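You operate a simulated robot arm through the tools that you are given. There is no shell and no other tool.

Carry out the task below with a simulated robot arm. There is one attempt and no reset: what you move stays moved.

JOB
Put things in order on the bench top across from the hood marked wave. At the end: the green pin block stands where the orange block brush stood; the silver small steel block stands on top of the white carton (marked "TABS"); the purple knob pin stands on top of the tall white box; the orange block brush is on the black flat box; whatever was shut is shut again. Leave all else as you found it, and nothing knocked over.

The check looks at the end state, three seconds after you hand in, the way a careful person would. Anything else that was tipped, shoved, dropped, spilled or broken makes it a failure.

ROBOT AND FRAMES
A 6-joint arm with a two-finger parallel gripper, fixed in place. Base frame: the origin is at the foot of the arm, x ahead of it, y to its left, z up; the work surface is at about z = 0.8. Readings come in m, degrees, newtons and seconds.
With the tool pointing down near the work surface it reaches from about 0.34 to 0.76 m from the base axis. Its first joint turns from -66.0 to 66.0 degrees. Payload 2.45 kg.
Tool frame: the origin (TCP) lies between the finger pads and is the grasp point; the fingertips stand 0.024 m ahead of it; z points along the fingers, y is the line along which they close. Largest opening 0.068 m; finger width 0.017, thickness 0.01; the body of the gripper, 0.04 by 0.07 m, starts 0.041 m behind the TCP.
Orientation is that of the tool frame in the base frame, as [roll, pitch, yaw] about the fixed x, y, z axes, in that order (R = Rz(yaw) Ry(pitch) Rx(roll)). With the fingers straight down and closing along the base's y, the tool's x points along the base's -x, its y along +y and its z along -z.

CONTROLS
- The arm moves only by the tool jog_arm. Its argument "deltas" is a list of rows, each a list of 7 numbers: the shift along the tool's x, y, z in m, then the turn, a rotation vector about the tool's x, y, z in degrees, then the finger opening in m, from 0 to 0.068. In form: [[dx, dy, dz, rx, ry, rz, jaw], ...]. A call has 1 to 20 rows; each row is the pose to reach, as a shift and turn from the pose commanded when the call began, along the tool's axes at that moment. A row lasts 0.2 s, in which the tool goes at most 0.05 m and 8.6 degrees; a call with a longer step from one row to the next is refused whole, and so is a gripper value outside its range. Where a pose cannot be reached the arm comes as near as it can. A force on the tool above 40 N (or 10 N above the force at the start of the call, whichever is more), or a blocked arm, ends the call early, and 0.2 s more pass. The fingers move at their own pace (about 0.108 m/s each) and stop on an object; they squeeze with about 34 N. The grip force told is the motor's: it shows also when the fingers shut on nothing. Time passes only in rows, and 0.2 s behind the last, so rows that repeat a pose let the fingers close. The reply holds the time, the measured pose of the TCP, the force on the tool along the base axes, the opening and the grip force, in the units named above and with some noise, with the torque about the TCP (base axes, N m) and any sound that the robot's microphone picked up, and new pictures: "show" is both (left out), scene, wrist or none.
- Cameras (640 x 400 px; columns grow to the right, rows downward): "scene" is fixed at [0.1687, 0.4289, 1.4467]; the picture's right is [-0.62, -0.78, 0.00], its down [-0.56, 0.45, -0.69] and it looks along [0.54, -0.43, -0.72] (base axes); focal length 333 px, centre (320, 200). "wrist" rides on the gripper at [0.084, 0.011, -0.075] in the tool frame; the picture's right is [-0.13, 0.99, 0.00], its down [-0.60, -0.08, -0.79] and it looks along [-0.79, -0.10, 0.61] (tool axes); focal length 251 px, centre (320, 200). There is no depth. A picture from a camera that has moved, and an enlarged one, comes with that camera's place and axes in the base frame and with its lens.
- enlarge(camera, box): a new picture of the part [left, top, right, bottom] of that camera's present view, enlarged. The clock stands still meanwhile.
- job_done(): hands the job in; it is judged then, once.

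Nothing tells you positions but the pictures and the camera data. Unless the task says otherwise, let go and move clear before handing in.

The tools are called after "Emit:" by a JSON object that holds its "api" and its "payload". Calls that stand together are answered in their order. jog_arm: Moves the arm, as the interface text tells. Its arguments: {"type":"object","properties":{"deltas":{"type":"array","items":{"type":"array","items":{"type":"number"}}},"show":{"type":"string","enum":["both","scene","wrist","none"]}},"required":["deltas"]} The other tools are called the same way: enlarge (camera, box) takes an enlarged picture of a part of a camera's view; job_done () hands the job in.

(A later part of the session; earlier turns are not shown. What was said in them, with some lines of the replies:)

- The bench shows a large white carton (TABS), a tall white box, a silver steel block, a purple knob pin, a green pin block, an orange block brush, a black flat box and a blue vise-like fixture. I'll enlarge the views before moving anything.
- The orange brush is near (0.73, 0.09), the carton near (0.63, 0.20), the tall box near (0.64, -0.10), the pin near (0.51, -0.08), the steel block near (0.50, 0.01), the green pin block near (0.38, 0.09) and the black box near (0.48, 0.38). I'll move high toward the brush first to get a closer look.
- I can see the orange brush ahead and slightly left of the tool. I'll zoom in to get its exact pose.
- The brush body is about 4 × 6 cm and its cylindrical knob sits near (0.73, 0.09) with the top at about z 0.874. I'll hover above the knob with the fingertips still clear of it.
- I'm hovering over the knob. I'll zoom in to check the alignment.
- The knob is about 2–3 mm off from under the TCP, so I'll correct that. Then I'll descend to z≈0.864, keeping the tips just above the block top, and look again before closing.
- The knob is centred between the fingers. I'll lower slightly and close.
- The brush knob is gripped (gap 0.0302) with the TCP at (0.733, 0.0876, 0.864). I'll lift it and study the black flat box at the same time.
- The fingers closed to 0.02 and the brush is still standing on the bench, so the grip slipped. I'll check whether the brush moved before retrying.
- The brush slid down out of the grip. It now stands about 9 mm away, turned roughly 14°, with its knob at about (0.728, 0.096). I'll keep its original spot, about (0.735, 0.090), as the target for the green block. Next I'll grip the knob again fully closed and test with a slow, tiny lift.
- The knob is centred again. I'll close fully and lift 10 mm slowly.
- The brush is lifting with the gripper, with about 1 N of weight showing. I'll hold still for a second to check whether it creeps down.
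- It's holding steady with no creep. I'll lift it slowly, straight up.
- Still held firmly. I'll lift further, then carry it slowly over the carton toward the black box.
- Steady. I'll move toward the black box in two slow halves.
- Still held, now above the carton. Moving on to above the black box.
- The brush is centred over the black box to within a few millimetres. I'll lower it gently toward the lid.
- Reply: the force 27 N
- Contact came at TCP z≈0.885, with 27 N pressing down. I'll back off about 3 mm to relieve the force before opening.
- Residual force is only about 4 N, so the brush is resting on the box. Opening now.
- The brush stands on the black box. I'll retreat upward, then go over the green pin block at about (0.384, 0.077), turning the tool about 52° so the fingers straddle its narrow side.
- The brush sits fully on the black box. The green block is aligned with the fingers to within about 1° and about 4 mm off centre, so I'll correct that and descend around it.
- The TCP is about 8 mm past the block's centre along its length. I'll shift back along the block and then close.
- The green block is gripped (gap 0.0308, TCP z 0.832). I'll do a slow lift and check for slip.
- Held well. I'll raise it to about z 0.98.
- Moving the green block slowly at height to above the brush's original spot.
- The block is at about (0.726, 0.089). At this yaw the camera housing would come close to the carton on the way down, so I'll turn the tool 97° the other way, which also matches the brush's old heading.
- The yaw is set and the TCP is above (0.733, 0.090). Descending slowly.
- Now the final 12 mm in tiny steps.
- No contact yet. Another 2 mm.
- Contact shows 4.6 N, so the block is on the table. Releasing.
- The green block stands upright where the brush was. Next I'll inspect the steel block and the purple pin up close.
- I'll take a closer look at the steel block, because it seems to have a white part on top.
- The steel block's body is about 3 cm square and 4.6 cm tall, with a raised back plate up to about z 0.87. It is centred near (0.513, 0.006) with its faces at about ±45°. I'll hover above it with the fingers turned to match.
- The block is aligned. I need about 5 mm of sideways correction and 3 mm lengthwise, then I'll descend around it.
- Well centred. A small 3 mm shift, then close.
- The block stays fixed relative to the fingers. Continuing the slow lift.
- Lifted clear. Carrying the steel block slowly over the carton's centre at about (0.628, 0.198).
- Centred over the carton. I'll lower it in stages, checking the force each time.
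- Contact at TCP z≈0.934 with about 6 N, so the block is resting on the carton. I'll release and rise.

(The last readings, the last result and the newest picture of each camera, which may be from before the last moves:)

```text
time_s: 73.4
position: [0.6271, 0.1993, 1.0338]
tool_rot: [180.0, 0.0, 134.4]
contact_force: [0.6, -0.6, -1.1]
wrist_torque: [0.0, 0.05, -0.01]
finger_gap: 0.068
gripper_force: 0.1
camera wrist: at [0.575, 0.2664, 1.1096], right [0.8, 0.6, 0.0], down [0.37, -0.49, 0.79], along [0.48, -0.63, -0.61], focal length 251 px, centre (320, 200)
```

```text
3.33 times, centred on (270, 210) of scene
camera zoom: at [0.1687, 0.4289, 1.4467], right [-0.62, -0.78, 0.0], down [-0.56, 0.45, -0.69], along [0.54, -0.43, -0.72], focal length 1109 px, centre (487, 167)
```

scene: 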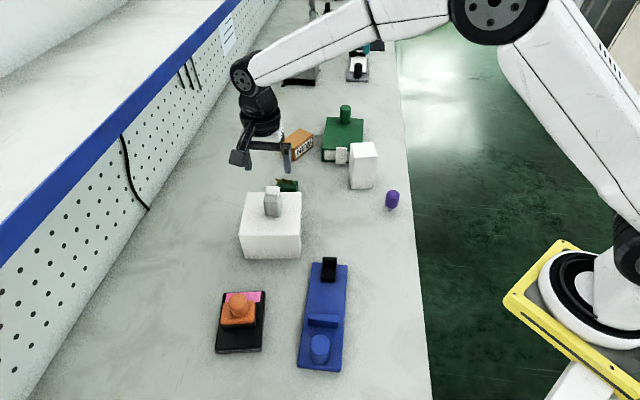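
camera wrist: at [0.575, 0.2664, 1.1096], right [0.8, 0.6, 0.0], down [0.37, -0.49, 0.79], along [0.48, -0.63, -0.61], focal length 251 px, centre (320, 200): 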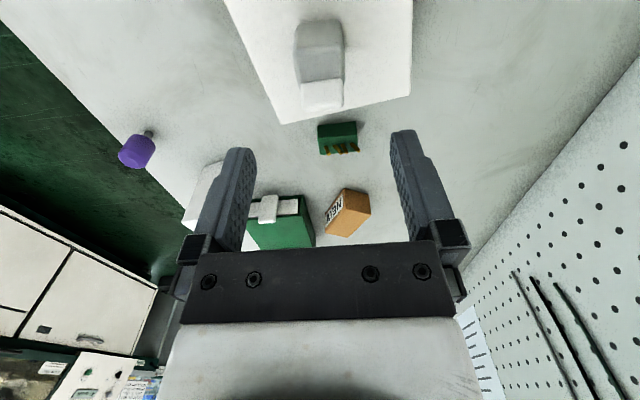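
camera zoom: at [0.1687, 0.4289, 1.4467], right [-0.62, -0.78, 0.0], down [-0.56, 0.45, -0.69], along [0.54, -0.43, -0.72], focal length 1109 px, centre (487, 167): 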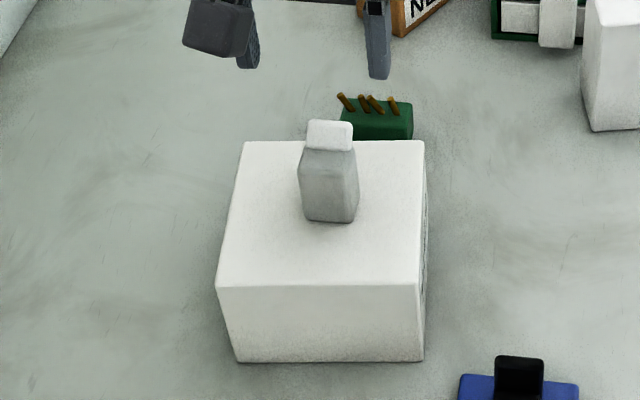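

The steel block stands on the carton. Next is the purple knob pin near (0.514, -0.078), so I'll hover above it with the tool turned back to yaw 180.

Emit:
{"api": "jog_arm", "payload": {"deltas": [[-0.0074, -0.017, 0, 0, 0, -4, 0.068], [-0.0222, -0.0512, 0, 0, 0, -10, 0.068], [-0.037, -0.0854, 0, 0, 0, -16, 0.068], [-0.0518, -0.1196, 0, 0, 0, -22, 0.068], [-0.0666, -0.1537, 0, 0, 0, -28, 0.068], [-0.0814, -0.1879, 0, 0, 0, -34, 0.068], [-0.0962, -0.222, 0, 0, 0, -39, 0.068], [-0.111, -0.2562, 0.01, 0, 0, -43.5, 0.068], [-0.1184, -0.2733, 0.04, 0, 0, -45.5, 0.068], [-0.1184, -0.2733, 0.06, 0, 0, -45.5, 0.068], [-0.1184, -0.2733, 0.06, 0, 0, -45.5, 0.068]], "show": "both"}}

Emit:
{"api": "enlarge", "payload": {"camera": "wrist", "box": [240, 0, 400, 160]}}

Emit:
{"api": "enlarge", "payload": {"camera": "scene", "box": [330, 120, 430, 220]}}

```text
time_s: 75.8
position: [0.5153, -0.0789, 0.9738]
tool_rot: [179.9, 0.1, -180.0]
contact_force: [-0.2, 0.9, 0.1]
wrist_torque: [0.01, 0.03, 0.0]
finger_gap: 0.0679
gripper_force: 0.1
camera wrist: at [0.4298, -0.0668, 1.0493], right [0.13, 0.99, 0.0], down [0.6, -0.08, 0.79], along [0.79, -0.1, -0.61], focal length 251 px, centre (320, 200)
```

scene: 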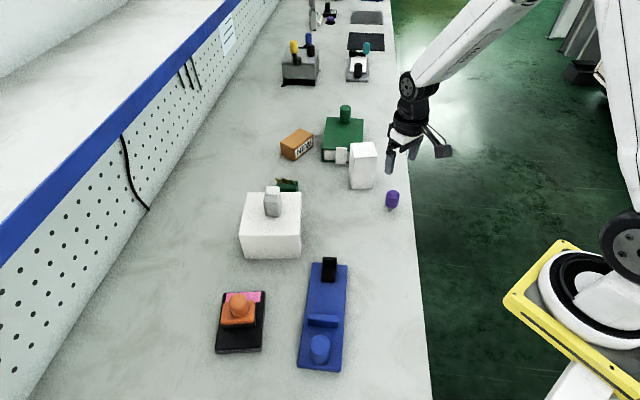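
wrist: 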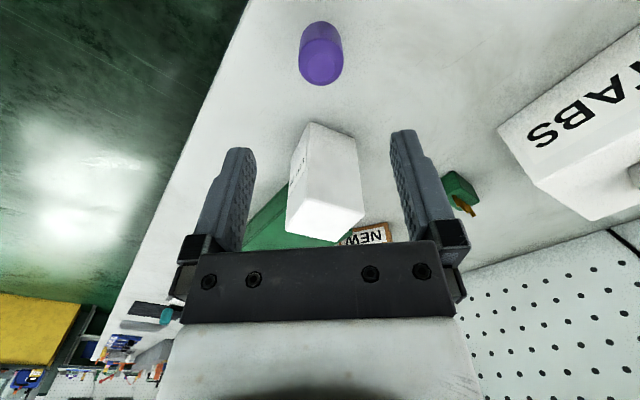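

```text
2.50 times, centred on (320, 80) of wrist
camera zoom: at [0.4298, -0.0668, 1.0493], right [0.13, 0.99, 0.0], down [0.6, -0.08, 0.79], along [0.79, -0.1, -0.61], focal length 629 px, centre (320, 500)
```

zoom: 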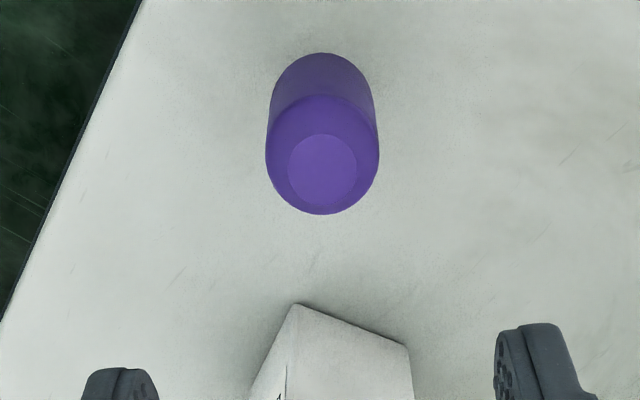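

```text
4.00 times, centred on (380, 170) of scene
camera zoom: at [0.1687, 0.4289, 1.4467], right [-0.62, -0.78, 0.0], down [-0.56, 0.45, -0.69], along [0.54, -0.43, -0.72], focal length 1330 px, centre (80, 320)
```

zoom: 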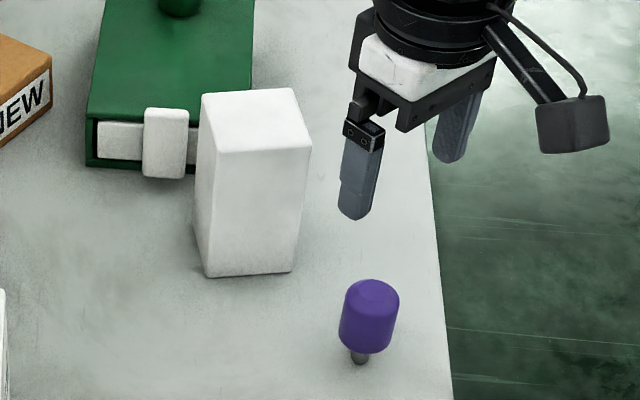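

The pin has a knob about 33 mm in diameter, from z 0.82 to 0.867, on a thin stem, and it's almost exactly below the TCP. I'll lower to just above the knob and re-check the centring.

Emit:
{"api": "jog_arm", "payload": {"deltas": [[0, 0, 0.02, 0, 0, 0, 0.068], [0, 0, 0.04, 0, 0, 0, 0.068], [0, 0, 0.055, 0, 0, 0, 0.068], [0, 0, 0.065, 0, 0, 0, 0.068], [0, 0, 0.068, 0, 0, 0, 0.068], [0, 0, 0.068, 0, 0, 0, 0.068]], "show": "both"}}

Emit:
{"api": "enlarge", "payload": {"camera": "wrist", "box": [220, 40, 420, 240]}}

Emit:
{"api": "enlarge", "payload": {"camera": "scene", "box": [350, 150, 420, 220]}}

```text
time_s: 77.2
position: [0.5145, -0.0778, 0.9058]
tool_rot: [180.0, -0.1, -179.9]
contact_force: [-0.5, -0.8, 0.0]
wrist_torque: [0.05, -0.04, 0.01]
finger_gap: 0.0679
gripper_force: 0.0
camera wrist: at [0.43, -0.0667, 0.981], right [0.13, 0.99, 0.0], down [0.6, -0.08, 0.79], along [0.79, -0.1, -0.61], focal length 251 px, centre (320, 200)
```

scene: 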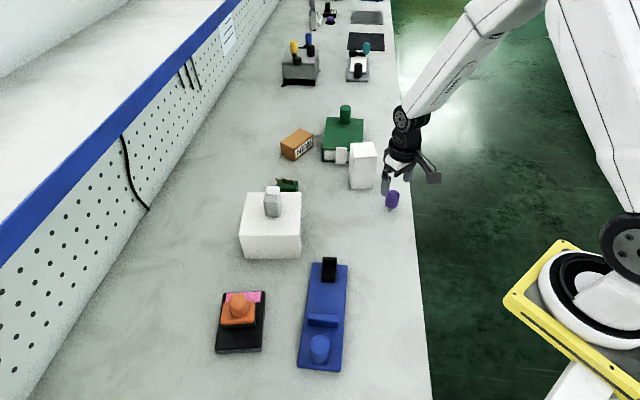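
wrist: 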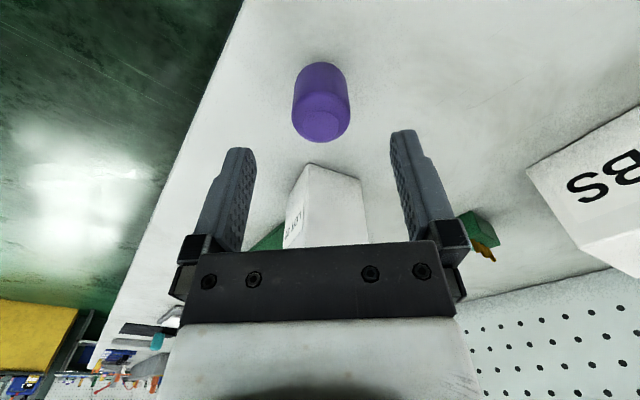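

```text
2.00 times, centred on (320, 140) of wrist
camera zoom: at [0.43, -0.0667, 0.981], right [0.13, 0.99, 0.0], down [0.6, -0.08, 0.79], along [0.79, -0.1, -0.61], focal length 503 px, centre (320, 320)
```

zoom: 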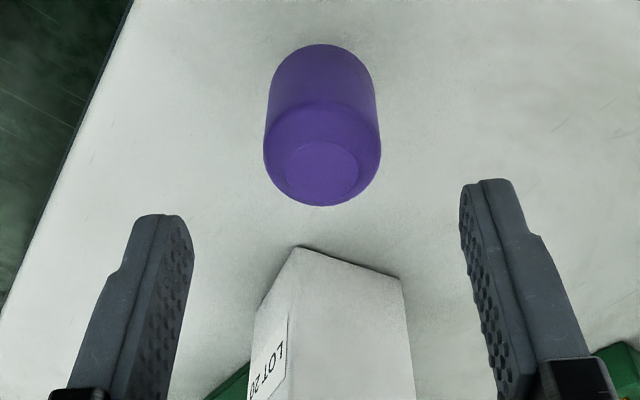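

```text
5.71 times, centred on (385, 185) of scene
camera zoom: at [0.1687, 0.4289, 1.4467], right [-0.62, -0.78, 0.0], down [-0.56, 0.45, -0.69], along [0.54, -0.43, -0.72], focal length 1900 px, centre (-51, 286)
```

zoom: 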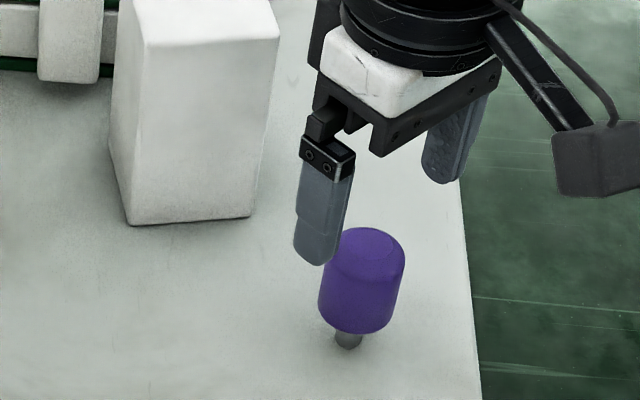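

Centred within 1 mm sideways and about 2–3 mm fore-aft. Descending around the knob to z≈0.846.

Emit:
{"api": "jog_arm", "payload": {"deltas": [[0.0025, 0.0007, 0.005, 0, 0, 0, 0.068], [0.0025, 0.0007, 0.015, 0, 0, 0, 0.068], [0.0025, 0.0007, 0.027, 0, 0, 0, 0.068], [0.0025, 0.0007, 0.039, 0, 0, 0, 0.068], [0.0025, 0.0007, 0.051, 0, 0, 0, 0.068], [0.0025, 0.0007, 0.0595, 0, 0, 0, 0.068], [0.0025, 0.0007, 0.0595, 0, 0, 0, 0.068]], "show": "both"}}

Emit:
{"api": "enlarge", "payload": {"camera": "wrist", "box": [220, 60, 420, 260]}}

Emit:
{"api": "enlarge", "payload": {"camera": "scene", "box": [350, 150, 420, 220]}}

```text
time_s: 78.8
position: [0.5128, -0.0774, 0.845]
tool_rot: [179.9, 0.0, 180.0]
contact_force: [1.4, 0.3, 0.2]
wrist_torque: [0.01, -0.01, 0.01]
finger_gap: 0.0681
gripper_force: 0.0
camera wrist: at [0.4276, -0.0659, 0.9213], right [0.13, 0.99, 0.0], down [0.6, -0.08, 0.79], along [0.79, -0.1, -0.61], focal length 251 px, centre (320, 200)
```

scene: 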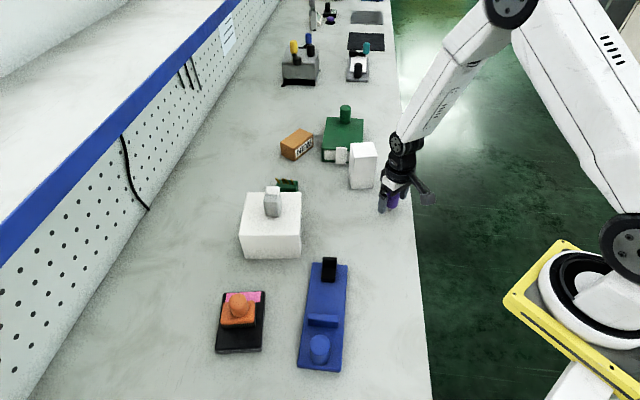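
wrist: 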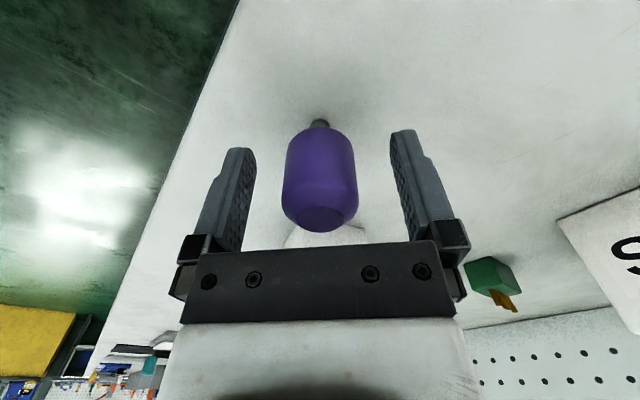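

```text
2.00 times, centred on (320, 160) of wrist
camera zoom: at [0.4276, -0.0659, 0.9213], right [0.13, 0.99, 0.0], down [0.6, -0.08, 0.79], along [0.79, -0.1, -0.61], focal length 503 px, centre (320, 280)
```

zoom: 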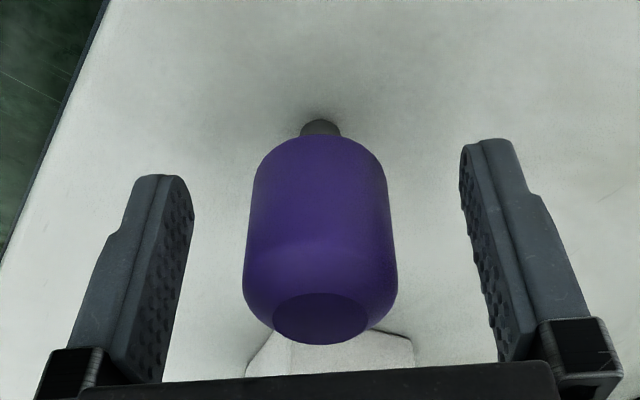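

```text
5.71 times, centred on (385, 185) of scene
camera zoom: at [0.1687, 0.4289, 1.4467], right [-0.62, -0.78, 0.0], down [-0.56, 0.45, -0.69], along [0.54, -0.43, -0.72], focal length 1900 px, centre (-51, 286)
```

zoom: 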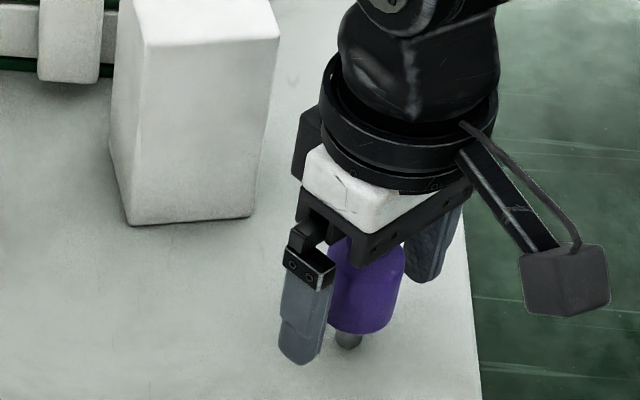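

The knob is centred between the pads. Closing gently.

Emit:
{"api": "jog_arm", "payload": {"deltas": [[0, 0, 0, 0, 0, 0, 0.055], [0, 0, 0, 0, 0, 0, 0.045], [0, 0, 0, 0, 0, 0, 0.039], [0, 0, 0, 0, 0, 0, 0.036], [0, 0, 0, 0, 0, 0, 0.034], [0, 0, 0, 0, 0, 0, 0.032], [0, 0, 0, 0, 0, 0, 0.0], [0, 0, 0, 0, 0, 0, 0.0], [0, 0, 0, 0, 0, 0, 0.0]], "show": "wrist"}}

Emit:
{"api": "enlarge", "payload": {"camera": "wrist", "box": [220, 60, 420, 260]}}

```text
time_s: 80.8
position: [0.5136, -0.077, 0.8465]
tool_rot: [-180.0, 0.0, -180.0]
contact_force: [-0.3, -0.3, -0.5]
wrist_torque: [0.01, 0.01, 0.0]
finger_gap: 0.033
gripper_force: 33.5
camera wrist: at [0.4275, -0.0658, 0.9214], right [0.13, 0.99, 0.0], down [0.6, -0.08, 0.79], along [0.79, -0.1, -0.61], focal length 251 px, centre (320, 200)
```

wrist: 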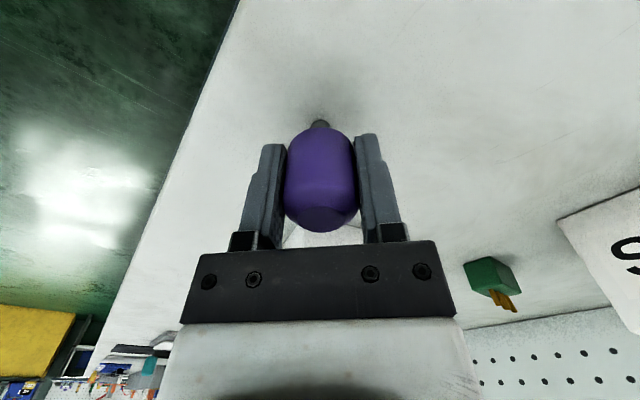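

```text
2.00 times, centred on (320, 160) of wrist
camera zoom: at [0.4275, -0.0658, 0.9214], right [0.13, 0.99, 0.0], down [0.6, -0.08, 0.79], along [0.79, -0.1, -0.61], focal length 503 px, centre (320, 280)
```

zoom: 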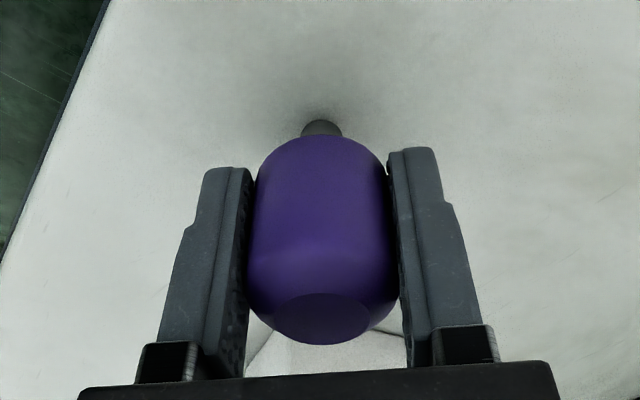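

Gripped at gap 0.033. Slow test lift.

Emit:
{"api": "jog_arm", "payload": {"deltas": [[0, 0, -0.002, 0, 0, 0, 0.0], [0, 0, -0.004, 0, 0, 0, 0.0], [0, 0, -0.006, 0, 0, 0, 0.0], [0, 0, -0.008, 0, 0, 0, 0.0], [0, 0, -0.01, 0, 0, 0, 0.0], [0, 0, -0.01, 0, 0, 0, 0.0], [0, 0, -0.01, 0, 0, 0, 0.0], [0, 0, -0.01, 0, 0, 0, 0.0]], "show": "wrist"}}

Emit:
{"api": "enlarge", "payload": {"camera": "wrist", "box": [220, 60, 420, 260]}}

Emit:
{"api": "enlarge", "payload": {"camera": "scene", "box": [350, 150, 420, 220]}}

```text
time_s: 82.6
position: [0.513, -0.0771, 0.8555]
tool_rot: [180.0, 0.0, 179.9]
contact_force: [0.3, -0.6, -0.8]
wrist_torque: [-0.01, 0.01, 0.03]
finger_gap: 0.0326
gripper_force: 33.6
camera wrist: at [0.4277, -0.0657, 0.9313], right [0.13, 0.99, 0.0], down [0.6, -0.08, 0.79], along [0.79, -0.1, -0.61], focal length 251 px, centre (320, 200)
```

wrist: 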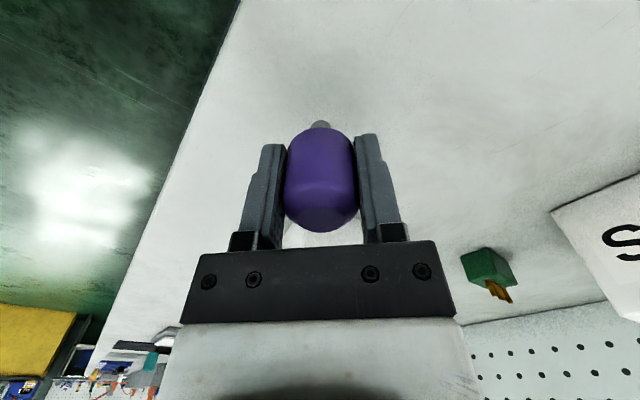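

```text
2.00 times, centred on (320, 160) of wrist
camera zoom: at [0.4277, -0.0657, 0.9313], right [0.13, 0.99, 0.0], down [0.6, -0.08, 0.79], along [0.79, -0.1, -0.61], focal length 503 px, centre (320, 280)
```

zoom: 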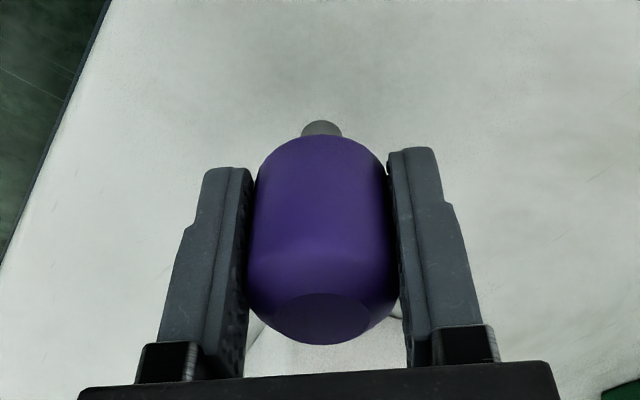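

```text
5.71 times, centred on (385, 185) of scene
camera zoom: at [0.1687, 0.4289, 1.4467], right [-0.62, -0.78, 0.0], down [-0.56, 0.45, -0.69], along [0.54, -0.43, -0.72], focal length 1900 px, centre (-51, 286)
```

zoom: 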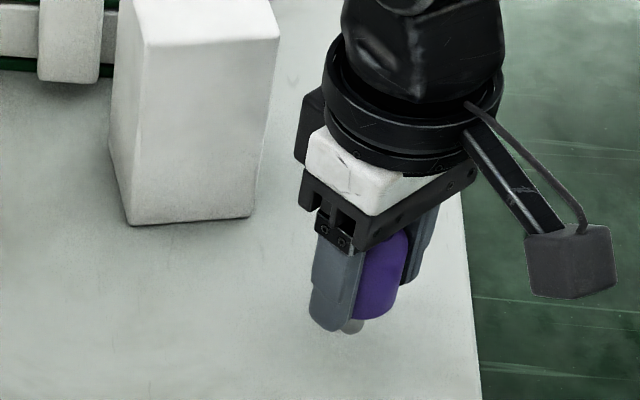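

The pin came off the table and holds without slipping. Lifting slowly to clear the tall box.

Emit:
{"api": "jog_arm", "payload": {"deltas": [[0, 0, -0.004, 0, 0, 0, 0.0], [0, 0, -0.011, 0, 0, 0, 0.0], [0, 0, -0.02, 0, 0, 0, 0.0], [0, 0, -0.029, 0, 0, 0, 0.0], [0, 0, -0.038, 0, 0, 0, 0.0], [0, 0, -0.047, 0, 0, 0, 0.0], [0, 0, -0.056, 0, 0, 0, 0.0], [0, 0, -0.065, 0, 0, 0, 0.0], [0, 0, -0.074, 0, 0, 0, 0.0], [0, 0, -0.083, 0, 0, 0, 0.0], [0, 0, -0.092, 0, 0, 0, 0.0], [0, 0, -0.101, 0, 0, 0, 0.0], [0, 0, -0.11, 0, 0, 0, 0.0], [0, 0, -0.119, 0, 0, 0, 0.0], [0, 0, -0.128, 0, 0, 0, 0.0], [0, 0, -0.137, 0, 0, 0, 0.0], [0, 0, -0.145, 0, 0, 0, 0.0], [0, 0, -0.15, 0, 0, 0, 0.0], [0, 0, -0.152, 0, 0, 0, 0.0]], "show": "both"}}

Emit:
{"api": "enlarge", "payload": {"camera": "wrist", "box": [220, 60, 420, 260]}}

Emit:
{"api": "enlarge", "payload": {"camera": "scene", "box": [330, 130, 410, 200]}}

```text
time_s: 86.6
position: [0.5124, -0.077, 1.0084]
tool_rot: [-180.0, 0.1, -180.0]
contact_force: [0.2, 0.6, -0.7]
wrist_torque: [0.01, 0.03, 0.01]
finger_gap: 0.033
gripper_force: 33.6
camera wrist: at [0.4277, -0.0654, 1.0836], right [0.13, 0.99, 0.0], down [0.6, -0.08, 0.79], along [0.79, -0.1, -0.61], focal length 251 px, centre (320, 200)
```

scene: 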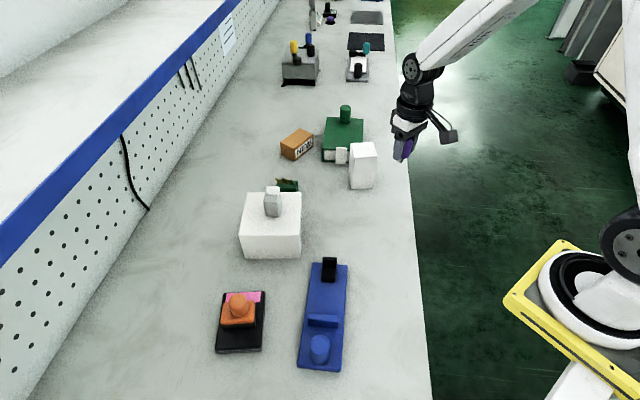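
wrist: 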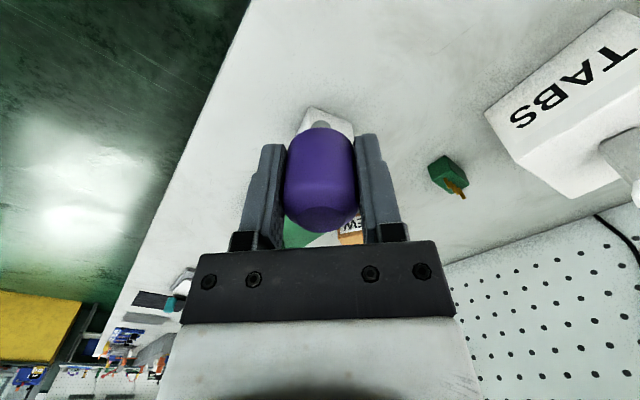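

```text
2.00 times, centred on (320, 160) of wrist
camera zoom: at [0.4277, -0.0654, 1.0836], right [0.13, 0.99, 0.0], down [0.6, -0.08, 0.79], along [0.79, -0.1, -0.61], focal length 503 px, centre (320, 280)
```

zoom: 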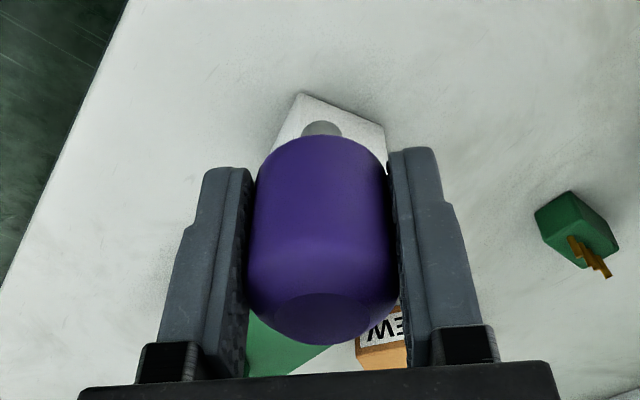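

```text
5.71 times, centred on (370, 165) of scene
camera zoom: at [0.1687, 0.4289, 1.4467], right [-0.62, -0.78, 0.0], down [-0.56, 0.45, -0.69], along [0.54, -0.43, -0.72], focal length 1900 px, centre (34, 400)
```

zoom: 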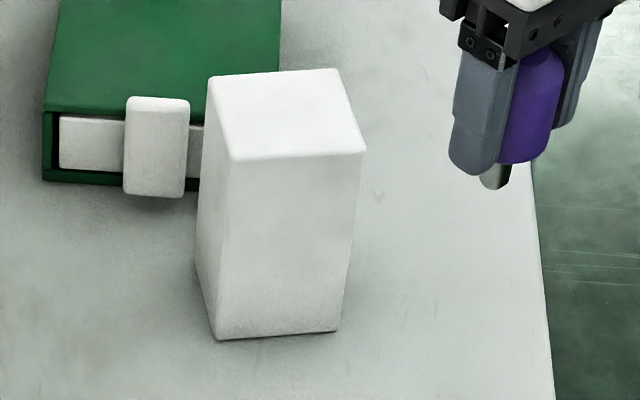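

The pin is held well. The tall box's top is centred near (0.638, -0.092) at z of about 0.915, so I'll move slowly above it and verify with the wrist camera.

Emit:
{"api": "jog_arm", "payload": {"deltas": [[-0.002, 0, -0.002, 0, 0, 0, 0.0], [-0.007, -0.001, -0.004, 0, 0, 0, 0.0], [-0.016, -0.002, -0.004, 0, 0, 0, 0.0], [-0.028, -0.003, -0.004, 0, 0, 0, 0.0], [-0.041, -0.005, -0.004, 0, 0, 0, 0.0], [-0.054, -0.0065, -0.004, 0, 0, 0, 0.0], [-0.067, -0.008, -0.004, 0, 0, 0, 0.0], [-0.08, -0.0095, -0.004, 0, 0, 0, 0.0], [-0.093, -0.011, -0.004, 0, 0, 0, 0.0], [-0.106, -0.013, -0.004, 0, 0, 0, 0.0], [-0.116, -0.014, -0.004, 0, 0, 0, 0.0], [-0.122, -0.015, -0.004, 0, 0, 0, 0.0], [-0.124, -0.015, -0.004, 0, 0, 0, 0.0], [-0.124, -0.015, -0.004, 0, 0, 0, 0.0]], "show": "both"}}

Emit:
{"api": "enlarge", "payload": {"camera": "wrist", "box": [220, 20, 420, 240]}}

Emit:
{"api": "enlarge", "payload": {"camera": "scene", "box": [320, 100, 410, 200]}}

```text
time_s: 89.6
position: [0.6365, -0.0929, 1.0122]
tool_rot: [-180.0, 0.0, -179.9]
contact_force: [0.1, 0.5, -0.2]
wrist_torque: [0.01, -0.01, 0.01]
finger_gap: 0.0328
gripper_force: 34.1
camera wrist: at [0.5517, -0.0808, 1.0873], right [0.13, 0.99, 0.0], down [0.6, -0.08, 0.79], along [0.79, -0.1, -0.61], focal length 251 px, centre (320, 200)
```

scene: 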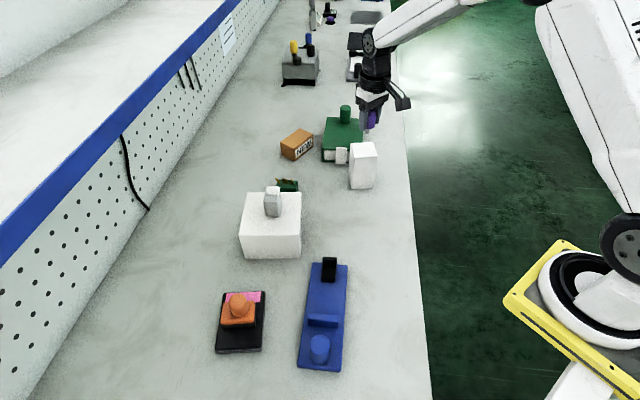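
wrist: 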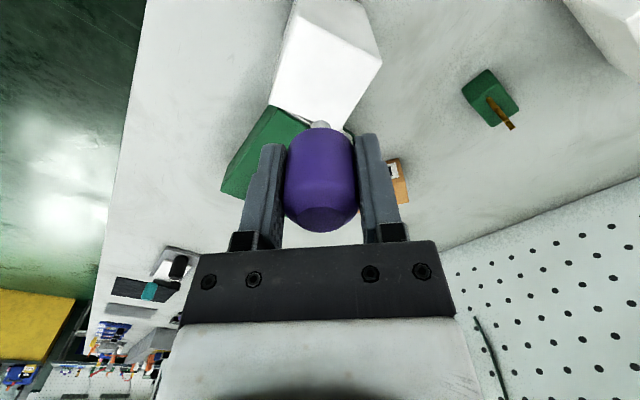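

```text
1.82 times, centred on (320, 130) of wrist
camera zoom: at [0.5517, -0.0808, 1.0873], right [0.13, 0.99, 0.0], down [0.6, -0.08, 0.79], along [0.79, -0.1, -0.61], focal length 457 px, centre (320, 327)
```

zoom: 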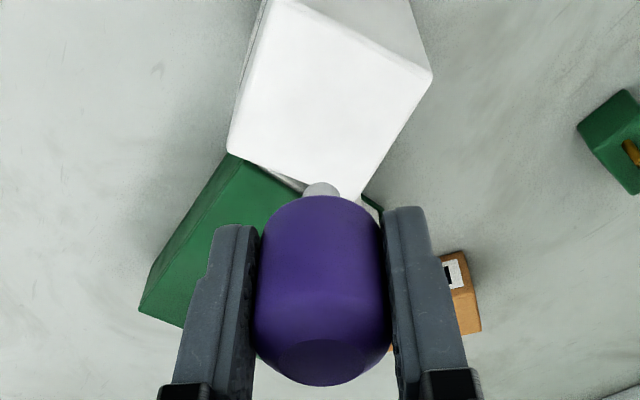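

```text
4.00 times, centred on (365, 150) of scene
camera zoom: at [0.1687, 0.4289, 1.4467], right [-0.62, -0.78, 0.0], down [-0.56, 0.45, -0.69], along [0.54, -0.43, -0.72], focal length 1330 px, centre (140, 400)
```

zoom: 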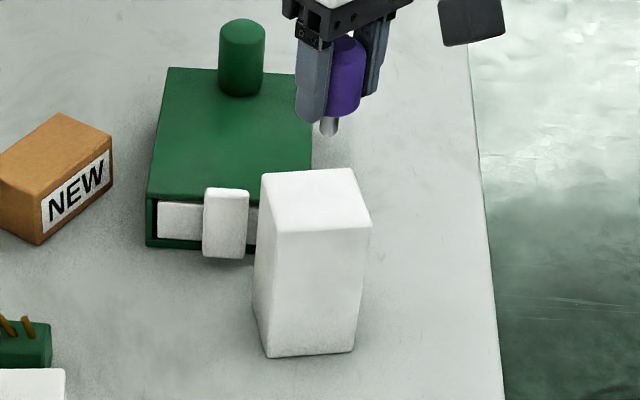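

The box top's centre is about 4 mm further forward than the pin. I'll shift, then descend toward it and finish in 1 mm steps.

Emit:
{"api": "jog_arm", "payload": {"deltas": [[-0.002, 0, 0, 0, 0, 0, 0.0], [-0.004, 0.0006, 0.003, 0, 0, 0, 0.0], [-0.004, 0.0006, 0.009, 0, 0, 0, 0.0], [-0.004, 0.0006, 0.016, 0, 0, 0, 0.0], [-0.004, 0.0006, 0.023, 0, 0, 0, 0.0], [-0.004, 0.0006, 0.03, 0, 0, 0, 0.0], [-0.004, 0.0006, 0.036, 0, 0, 0, 0.0], [-0.004, 0.0006, 0.039, 0, 0, 0, 0.0], [-0.004, 0.0006, 0.039, 0, 0, 0, 0.0]], "show": "both"}}

Emit:
{"api": "enlarge", "payload": {"camera": "wrist", "box": [220, 20, 420, 240]}}

Emit:
{"api": "enlarge", "payload": {"camera": "scene", "box": [335, 110, 405, 190]}}

```text
time_s: 91.6
position: [0.6413, -0.0921, 0.9715]
tool_rot: [180.0, 0.0, 180.0]
contact_force: [1.3, -0.6, -0.4]
wrist_torque: [0.02, -0.03, -0.01]
finger_gap: 0.0328
gripper_force: 33.6
camera wrist: at [0.5557, -0.0801, 1.0482], right [0.13, 0.99, 0.0], down [0.6, -0.08, 0.79], along [0.79, -0.1, -0.61], focal length 251 px, centre (320, 200)
```

scene: 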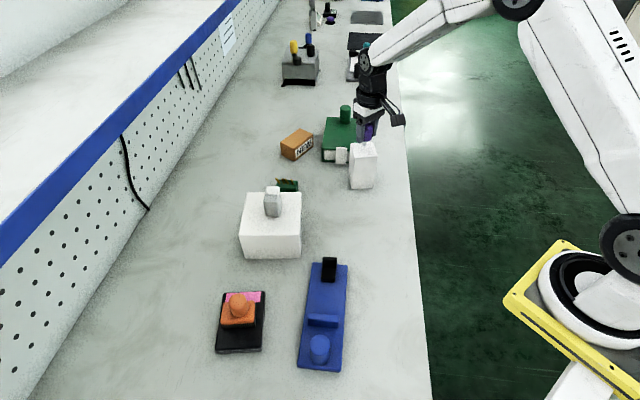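
wrist: 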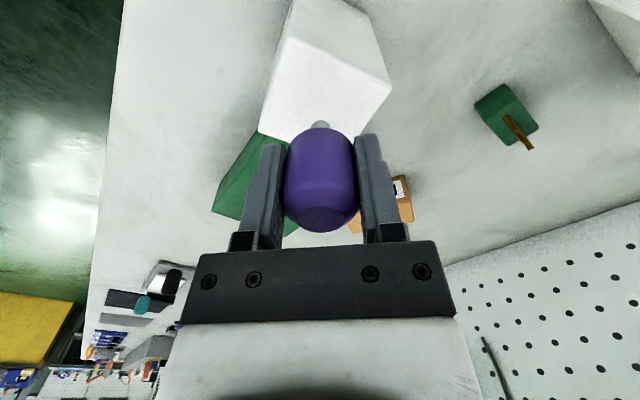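

```text
1.82 times, centred on (320, 130) of wrist
camera zoom: at [0.5557, -0.0801, 1.0482], right [0.13, 0.99, 0.0], down [0.6, -0.08, 0.79], along [0.79, -0.1, -0.61], focal length 457 px, centre (320, 327)
```

zoom: 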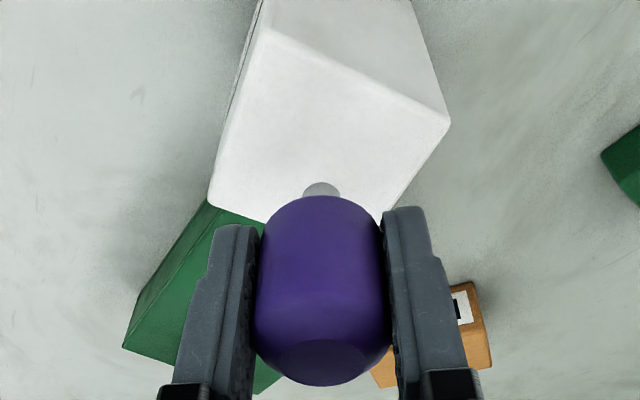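

```text
5.00 times, centred on (370, 150) of scene
camera zoom: at [0.1687, 0.4289, 1.4467], right [-0.62, -0.78, 0.0], down [-0.56, 0.45, -0.69], along [0.54, -0.43, -0.72], focal length 1663 px, centre (70, 450)
```

zoom: 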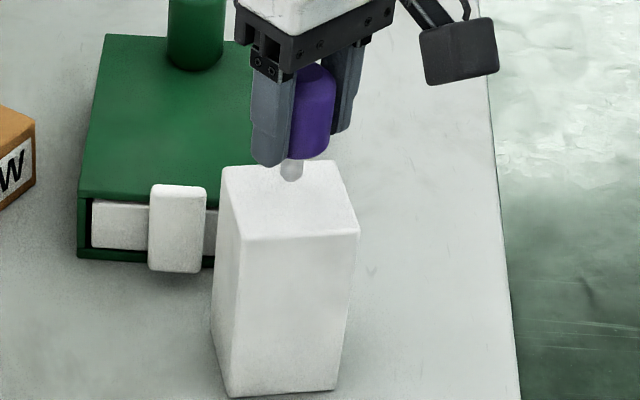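

Pin and box centre now coincide. Expected contact is at about TCP z 0.963, so I'll go down 6 mm and then feel for the surface.

Emit:
{"api": "jog_arm", "payload": {"deltas": [[0, 0, 0.002, 0, 0, 0, 0.0], [0, 0, 0.004, 0, 0, 0, 0.0], [0, 0, 0.006, 0, 0, 0, 0.0], [0, 0, 0.006, 0, 0, 0, 0.0]], "show": "none"}}

Emit:
{"api": "enlarge", "payload": {"camera": "scene", "box": [335, 110, 405, 190]}}

```text
time_s: 92.6
position: [0.6415, -0.0912, 0.9667]
tool_rot: [-180.0, 0.0, -179.9]
contact_force: [-0.5, 0.2, -0.8]
wrist_torque: [-0.01, 0.03, 0.04]
finger_gap: 0.0328
gripper_force: 34.2
```

```text
5.00 times, centred on (370, 150) of scene
camera zoom: at [0.1687, 0.4289, 1.4467], right [-0.62, -0.78, 0.0], down [-0.56, 0.45, -0.69], along [0.54, -0.43, -0.72], focal length 1663 px, centre (70, 450)
```

zoom: 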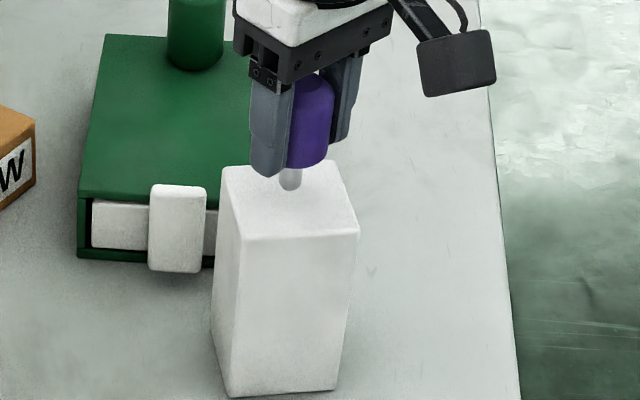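

Emit:
{"api": "jog_arm", "payload": {"deltas": [[0, 0, 0.001, 0, 0, 0, 0.0], [0, 0, 0.002, 0, 0, 0, 0.0], [0, 0, 0.002, 0, 0, 0, 0.0]], "show": "none"}}

```text
time_s: 93.4
position: [0.642, -0.0913, 0.9639]
tool_rot: [180.0, 0.1, -180.0]
contact_force: [-0.5, 0.1, -0.8]
wrist_torque: [-0.01, -0.01, 0.01]
finger_gap: 0.0327
gripper_force: 33.4
```

No contact yet, with the TCP at 0.964. Continuing in 1 mm increments.

Emit:
{"api": "jog_arm", "payload": {"deltas": [[0, 0, 0.0005, 0, 0, 0, 0.0], [0, 0, 0.001, 0, 0, 0, 0.0], [0, 0, 0.001, 0, 0, 0, 0.0]], "show": "none"}}

```text
time_s: 94.2
position: [0.6417, -0.0907, 0.9626]
tool_rot: [179.9, -0.1, -179.9]
contact_force: [-0.4, 0.5, -0.3]
wrist_torque: [0.01, 0.06, -0.02]
finger_gap: 0.0328
gripper_force: 33.8
```

Emit:
{"api": "jog_arm", "payload": {"deltas": [[0, 0, 0.0005, 0, 0, 0, 0.0], [0, 0, 0.001, 0, 0, 0, 0.0], [0, 0, 0.001, 0, 0, 0, 0.0]], "show": "none"}}

Emit:
{"api": "enlarge", "payload": {"camera": "scene", "box": [345, 120, 395, 170]}}

```text
time_s: 95.0
position: [0.6416, -0.0927, 0.962]
tool_rot: [-179.9, 0.0, 179.9]
contact_force: [0.5, -0.6, -0.5]
wrist_torque: [-0.02, 0.01, -0.02]
finger_gap: 0.0328
gripper_force: 34.2
```

```text
8.00 times, centred on (370, 145) of scene
camera zoom: at [0.1687, 0.4289, 1.4467], right [-0.62, -0.78, 0.0], down [-0.56, 0.45, -0.69], along [0.54, -0.43, -0.72], focal length 2661 px, centre (-80, 640)
```

zoom: 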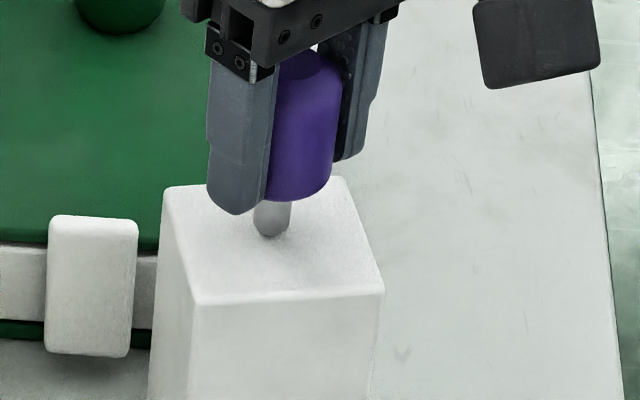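

The stem looks nearly in contact, with a contact shadow at its foot. Another half-millimetre-step probe.

Emit:
{"api": "jog_arm", "payload": {"deltas": [[0, 0, 0.0005, 0, 0, 0, 0.0], [0, 0, 0.001, 0, 0, 0, 0.0], [0, 0, 0.001, 0, 0, 0, 0.0]], "show": "none"}}

```text
time_s: 95.8
position: [0.6407, -0.092, 0.9626]
tool_rot: [-179.9, 0.0, 180.0]
contact_force: [-0.1, -0.6, -0.9]
wrist_torque: [0.0, 0.03, -0.01]
finger_gap: 0.0332
gripper_force: 34.5
```

Emit:
{"api": "jog_arm", "payload": {"deltas": [[0, 0, 0.0005, 0, 0, 0, 0.0], [0, 0, 0.001, 0, 0, 0, 0.0], [0, 0, 0.001, 0, 0, 0, 0.0]], "show": "none"}}

Emit:
{"api": "enlarge", "payload": {"camera": "scene", "box": [345, 120, 395, 170]}}

```text
time_s: 96.6
position: [0.6408, -0.0912, 0.9609]
tool_rot: [-180.0, 0.0, -180.0]
contact_force: [-1.3, 0.1, 2.8]
wrist_torque: [0.04, 0.04, -0.01]
finger_gap: 0.0329
gripper_force: 33.9
```

```text
8.00 times, centred on (370, 145) of scene
camera zoom: at [0.1686, 0.4289, 1.4467], right [-0.62, -0.78, 0.0], down [-0.56, 0.45, -0.69], along [0.54, -0.43, -0.72], focal length 2661 px, centre (-80, 640)
```

zoom: 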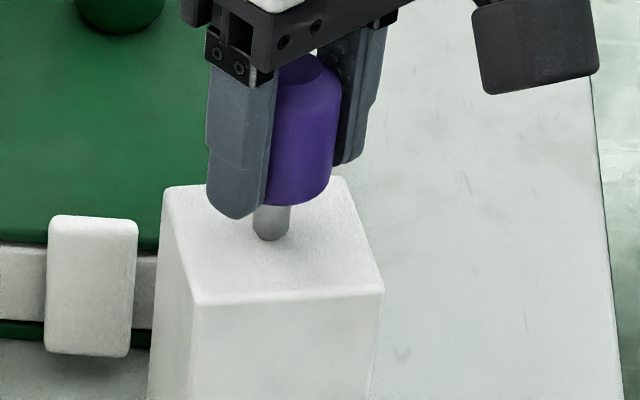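

Contact is confirmed, with about 3.6 N of preload. I'll ease off 0.4 mm and open the fingers very gradually.

Emit:
{"api": "jog_arm", "payload": {"deltas": [[0, 0, -0.0004, 0, 0, 0, 0.0], [0, 0, -0.0004, 0, 0, 0, 0.025], [0, 0, -0.0004, 0, 0, 0, 0.03], [0, 0, -0.0004, 0, 0, 0, 0.032], [0, 0, -0.0004, 0, 0, 0, 0.033], [0, 0, -0.0004, 0, 0, 0, 0.034], [0, 0, -0.0004, 0, 0, 0, 0.035], [0, 0, -0.0004, 0, 0, 0, 0.037], [0, 0, -0.0004, 0, 0, 0, 0.04], [0, 0, -0.0004, 0, 0, 0, 0.045]], "show": "wrist"}}

Emit:
{"api": "enlarge", "payload": {"camera": "scene", "box": [345, 120, 395, 170]}}

```text
time_s: 98.8
position: [0.6411, -0.0905, 0.9617]
tool_rot: [-180.0, 0.0, 179.9]
contact_force: [0.0, -0.7, 0.2]
wrist_torque: [0.0, 0.01, -0.02]
finger_gap: 0.045
gripper_force: 0.0
camera wrist: at [0.5556, -0.0801, 1.0365], right [0.13, 0.99, 0.0], down [0.6, -0.08, 0.79], along [0.79, -0.1, -0.61], focal length 251 px, centre (320, 200)
```

wrist: 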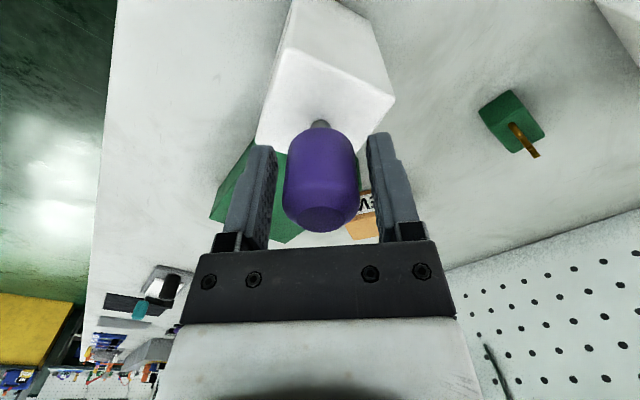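

```text
8.00 times, centred on (370, 145) of scene
camera zoom: at [0.1687, 0.4289, 1.4467], right [-0.62, -0.78, 0.0], down [-0.56, 0.45, -0.69], along [0.54, -0.43, -0.72], focal length 2661 px, centre (-80, 640)
```

zoom: 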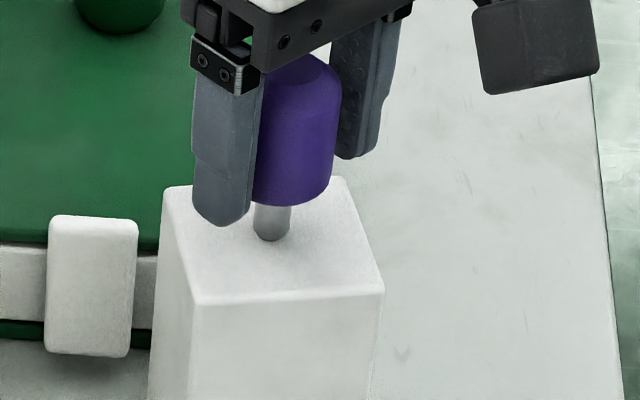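

The pin stands upright on the tall box with the fingers free of it. I'll open fully and rise straight up.

Emit:
{"api": "jog_arm", "payload": {"deltas": [[0, 0, 0, 0, 0, 0, 0.055], [0, 0, 0, 0, 0, 0, 0.068], [0, 0, -0.003, 0, 0, 0, 0.068], [0, 0, -0.01, 0, 0, 0, 0.068], [0, 0, -0.02, 0, 0, 0, 0.068], [0, 0, -0.035, 0, 0, 0, 0.068], [0, 0, -0.055, 0, 0, 0, 0.068], [0, 0, -0.08, 0, 0, 0, 0.068], [0, 0, -0.11, 0, 0, 0, 0.068], [0, 0, -0.11, 0, 0, 0, 0.068]], "show": "both"}}

Emit:
{"api": "enlarge", "payload": {"camera": "scene", "box": [320, 100, 410, 200]}}

```text
time_s: 101.0
position: [0.6405, -0.091, 1.0707]
tool_rot: [-179.9, 0.0, 180.0]
contact_force: [-0.4, 0.1, 0.4]
wrist_torque: [0.01, 0.0, 0.0]
finger_gap: 0.0681
gripper_force: 0.0
camera wrist: at [0.5562, -0.08, 1.1463], right [0.13, 0.99, 0.0], down [0.6, -0.08, 0.79], along [0.79, -0.1, -0.61], focal length 251 px, centre (320, 200)
```

scene: 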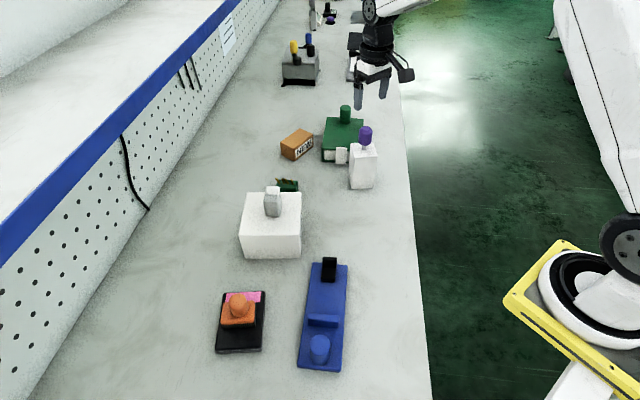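
wrist: 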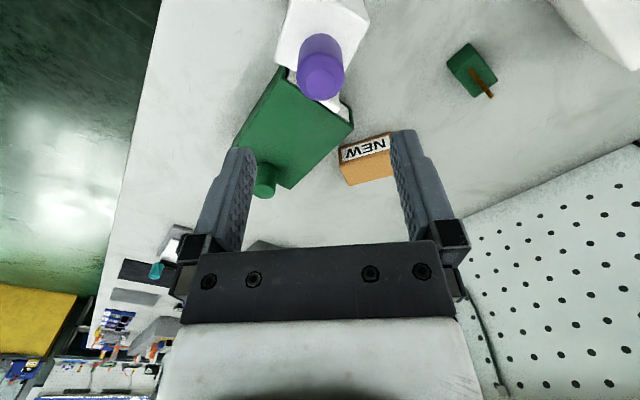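

```text
4.00 times, centred on (365, 150) of scene
camera zoom: at [0.1687, 0.4289, 1.4467], right [-0.62, -0.78, 0.0], down [-0.56, 0.45, -0.69], along [0.54, -0.43, -0.72], focal length 1330 px, centre (140, 400)
```

zoom: 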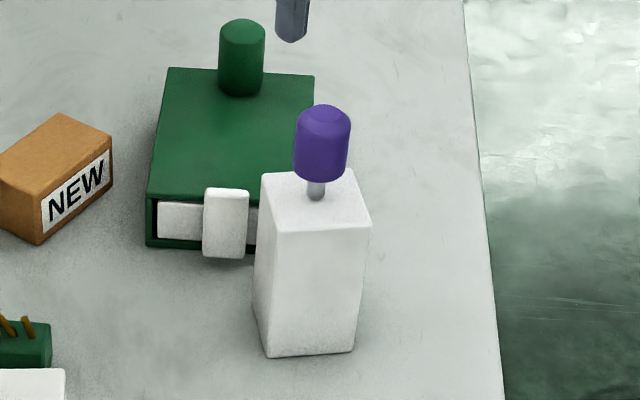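

All four items are in place and the pin is standing. I'll retreat to a clear pose and do a final check.

Emit:
{"api": "jog_arm", "payload": {"deltas": [[0.02, 0.01, -0.03, 0, 0, 0, 0.068], [0.05, 0.025, -0.03, 0, 0, 0, 0.068], [0.085, 0.04, -0.03, 0, 0, 0, 0.068], [0.12, 0.055, -0.03, 0, 0, 0, 0.068], [0.155, 0.07, -0.03, 0, 0, 0, 0.068], [0.185, 0.085, -0.03, 0, 0, 0, 0.068], [0.2, 0.09, -0.03, 0, 0, 0, 0.068], [0.2, 0.09, -0.03, 0, 0, 0, 0.068]], "show": "both"}}

Emit:
{"api": "enlarge", "payload": {"camera": "scene", "box": [200, 120, 420, 260]}}

Emit:
{"api": "enlarge", "payload": {"camera": "scene", "box": [190, 230, 420, 380]}}

Emit:
{"api": "enlarge", "payload": {"camera": "wrist", "box": [230, 0, 560, 260]}}

```text
time_s: 102.8
position: [0.4394, -0.0008, 1.1001]
tool_rot: [180.0, 0.0, -180.0]
contact_force: [0.1, 0.3, -0.3]
wrist_torque: [0.0, -0.02, -0.04]
finger_gap: 0.0681
gripper_force: 0.1
camera wrist: at [0.3547, 0.0103, 1.176], right [0.13, 0.99, 0.0], down [0.6, -0.08, 0.79], along [0.79, -0.1, -0.61], focal length 251 px, centre (320, 200)
```

scene: 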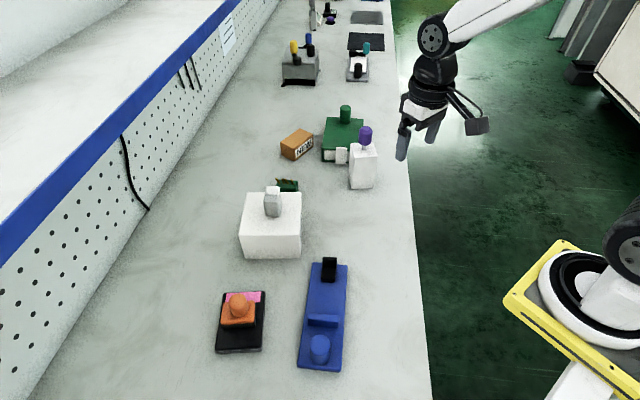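
wrist: 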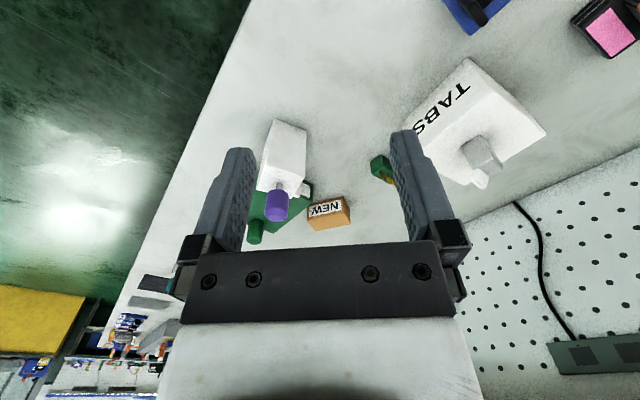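

```text
2.86 times, centred on (310, 190) of scene
camera zoom: at [0.1687, 0.4289, 1.4467], right [-0.62, -0.78, 0.0], down [-0.56, 0.45, -0.69], along [0.54, -0.43, -0.72], focal length 950 px, centre (349, 229)
```

zoom: 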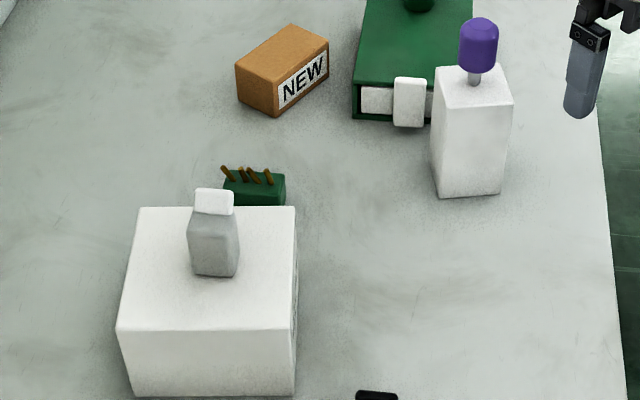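

```text
2.67 times, centred on (305, 305) of scene
camera zoom: at [0.1687, 0.4289, 1.4467], right [-0.62, -0.78, 0.0], down [-0.56, 0.45, -0.69], along [0.54, -0.43, -0.72], focal length 887 px, centre (360, -80)
```

zoom: 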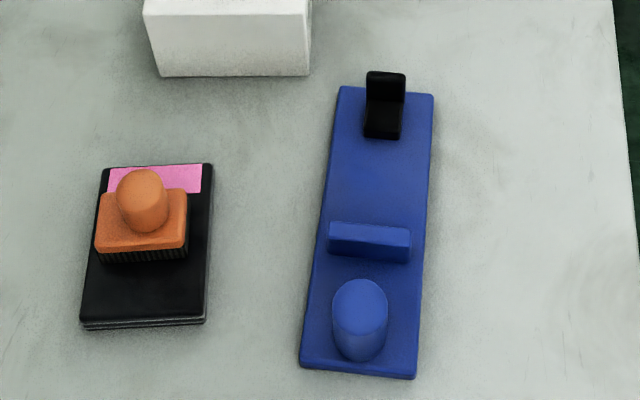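

```text
1.54 times, centred on (395, 130) of wrist
camera zoom: at [0.3547, 0.0103, 1.176], right [0.13, 0.99, 0.0], down [0.6, -0.08, 0.79], along [0.79, -0.1, -0.61], focal length 387 px, centre (205, 308)
```

zoom: 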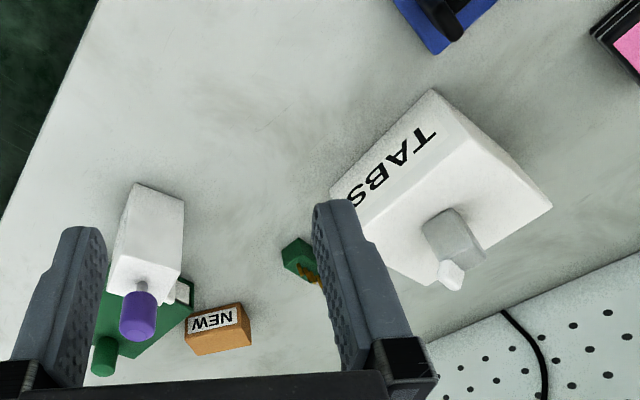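

Final check: the green pin block stands on the brush's old spot and the steel block is on the TABS carton. The purple pin stands on the tall white box and the brush is on the black flat box. Everything else is as it was found, nothing was opened, and the arm is clear, so I'm handing in.

Emit:
{"api": "job_done", "payload": {}}

```text
The job is handed in.
```

The job is handed in, and all four items were in place and standing when I checked the last pictures:

- **Green pin block:** it stands where the orange brush stood, within a few millimetres as far as the pictures show.
- **Steel block:** it stands near the middle of the white carton marked "TABS".
- **Purple knob pin:** it stands upright at the centre of the tall white box's top.
- **Orange brush:** it sits fully on the black flat box.

The brush slipped out of the grip on my first lift. It stayed upright, moved about 9 mm and turned about 14°. I measured its original spot before that, and used that measurement for the green block.

I opened nothing, so there was nothing to shut again. In the last pictures nothing else looked moved or knocked over. The gripper is open and the arm is clear of the bench objects.
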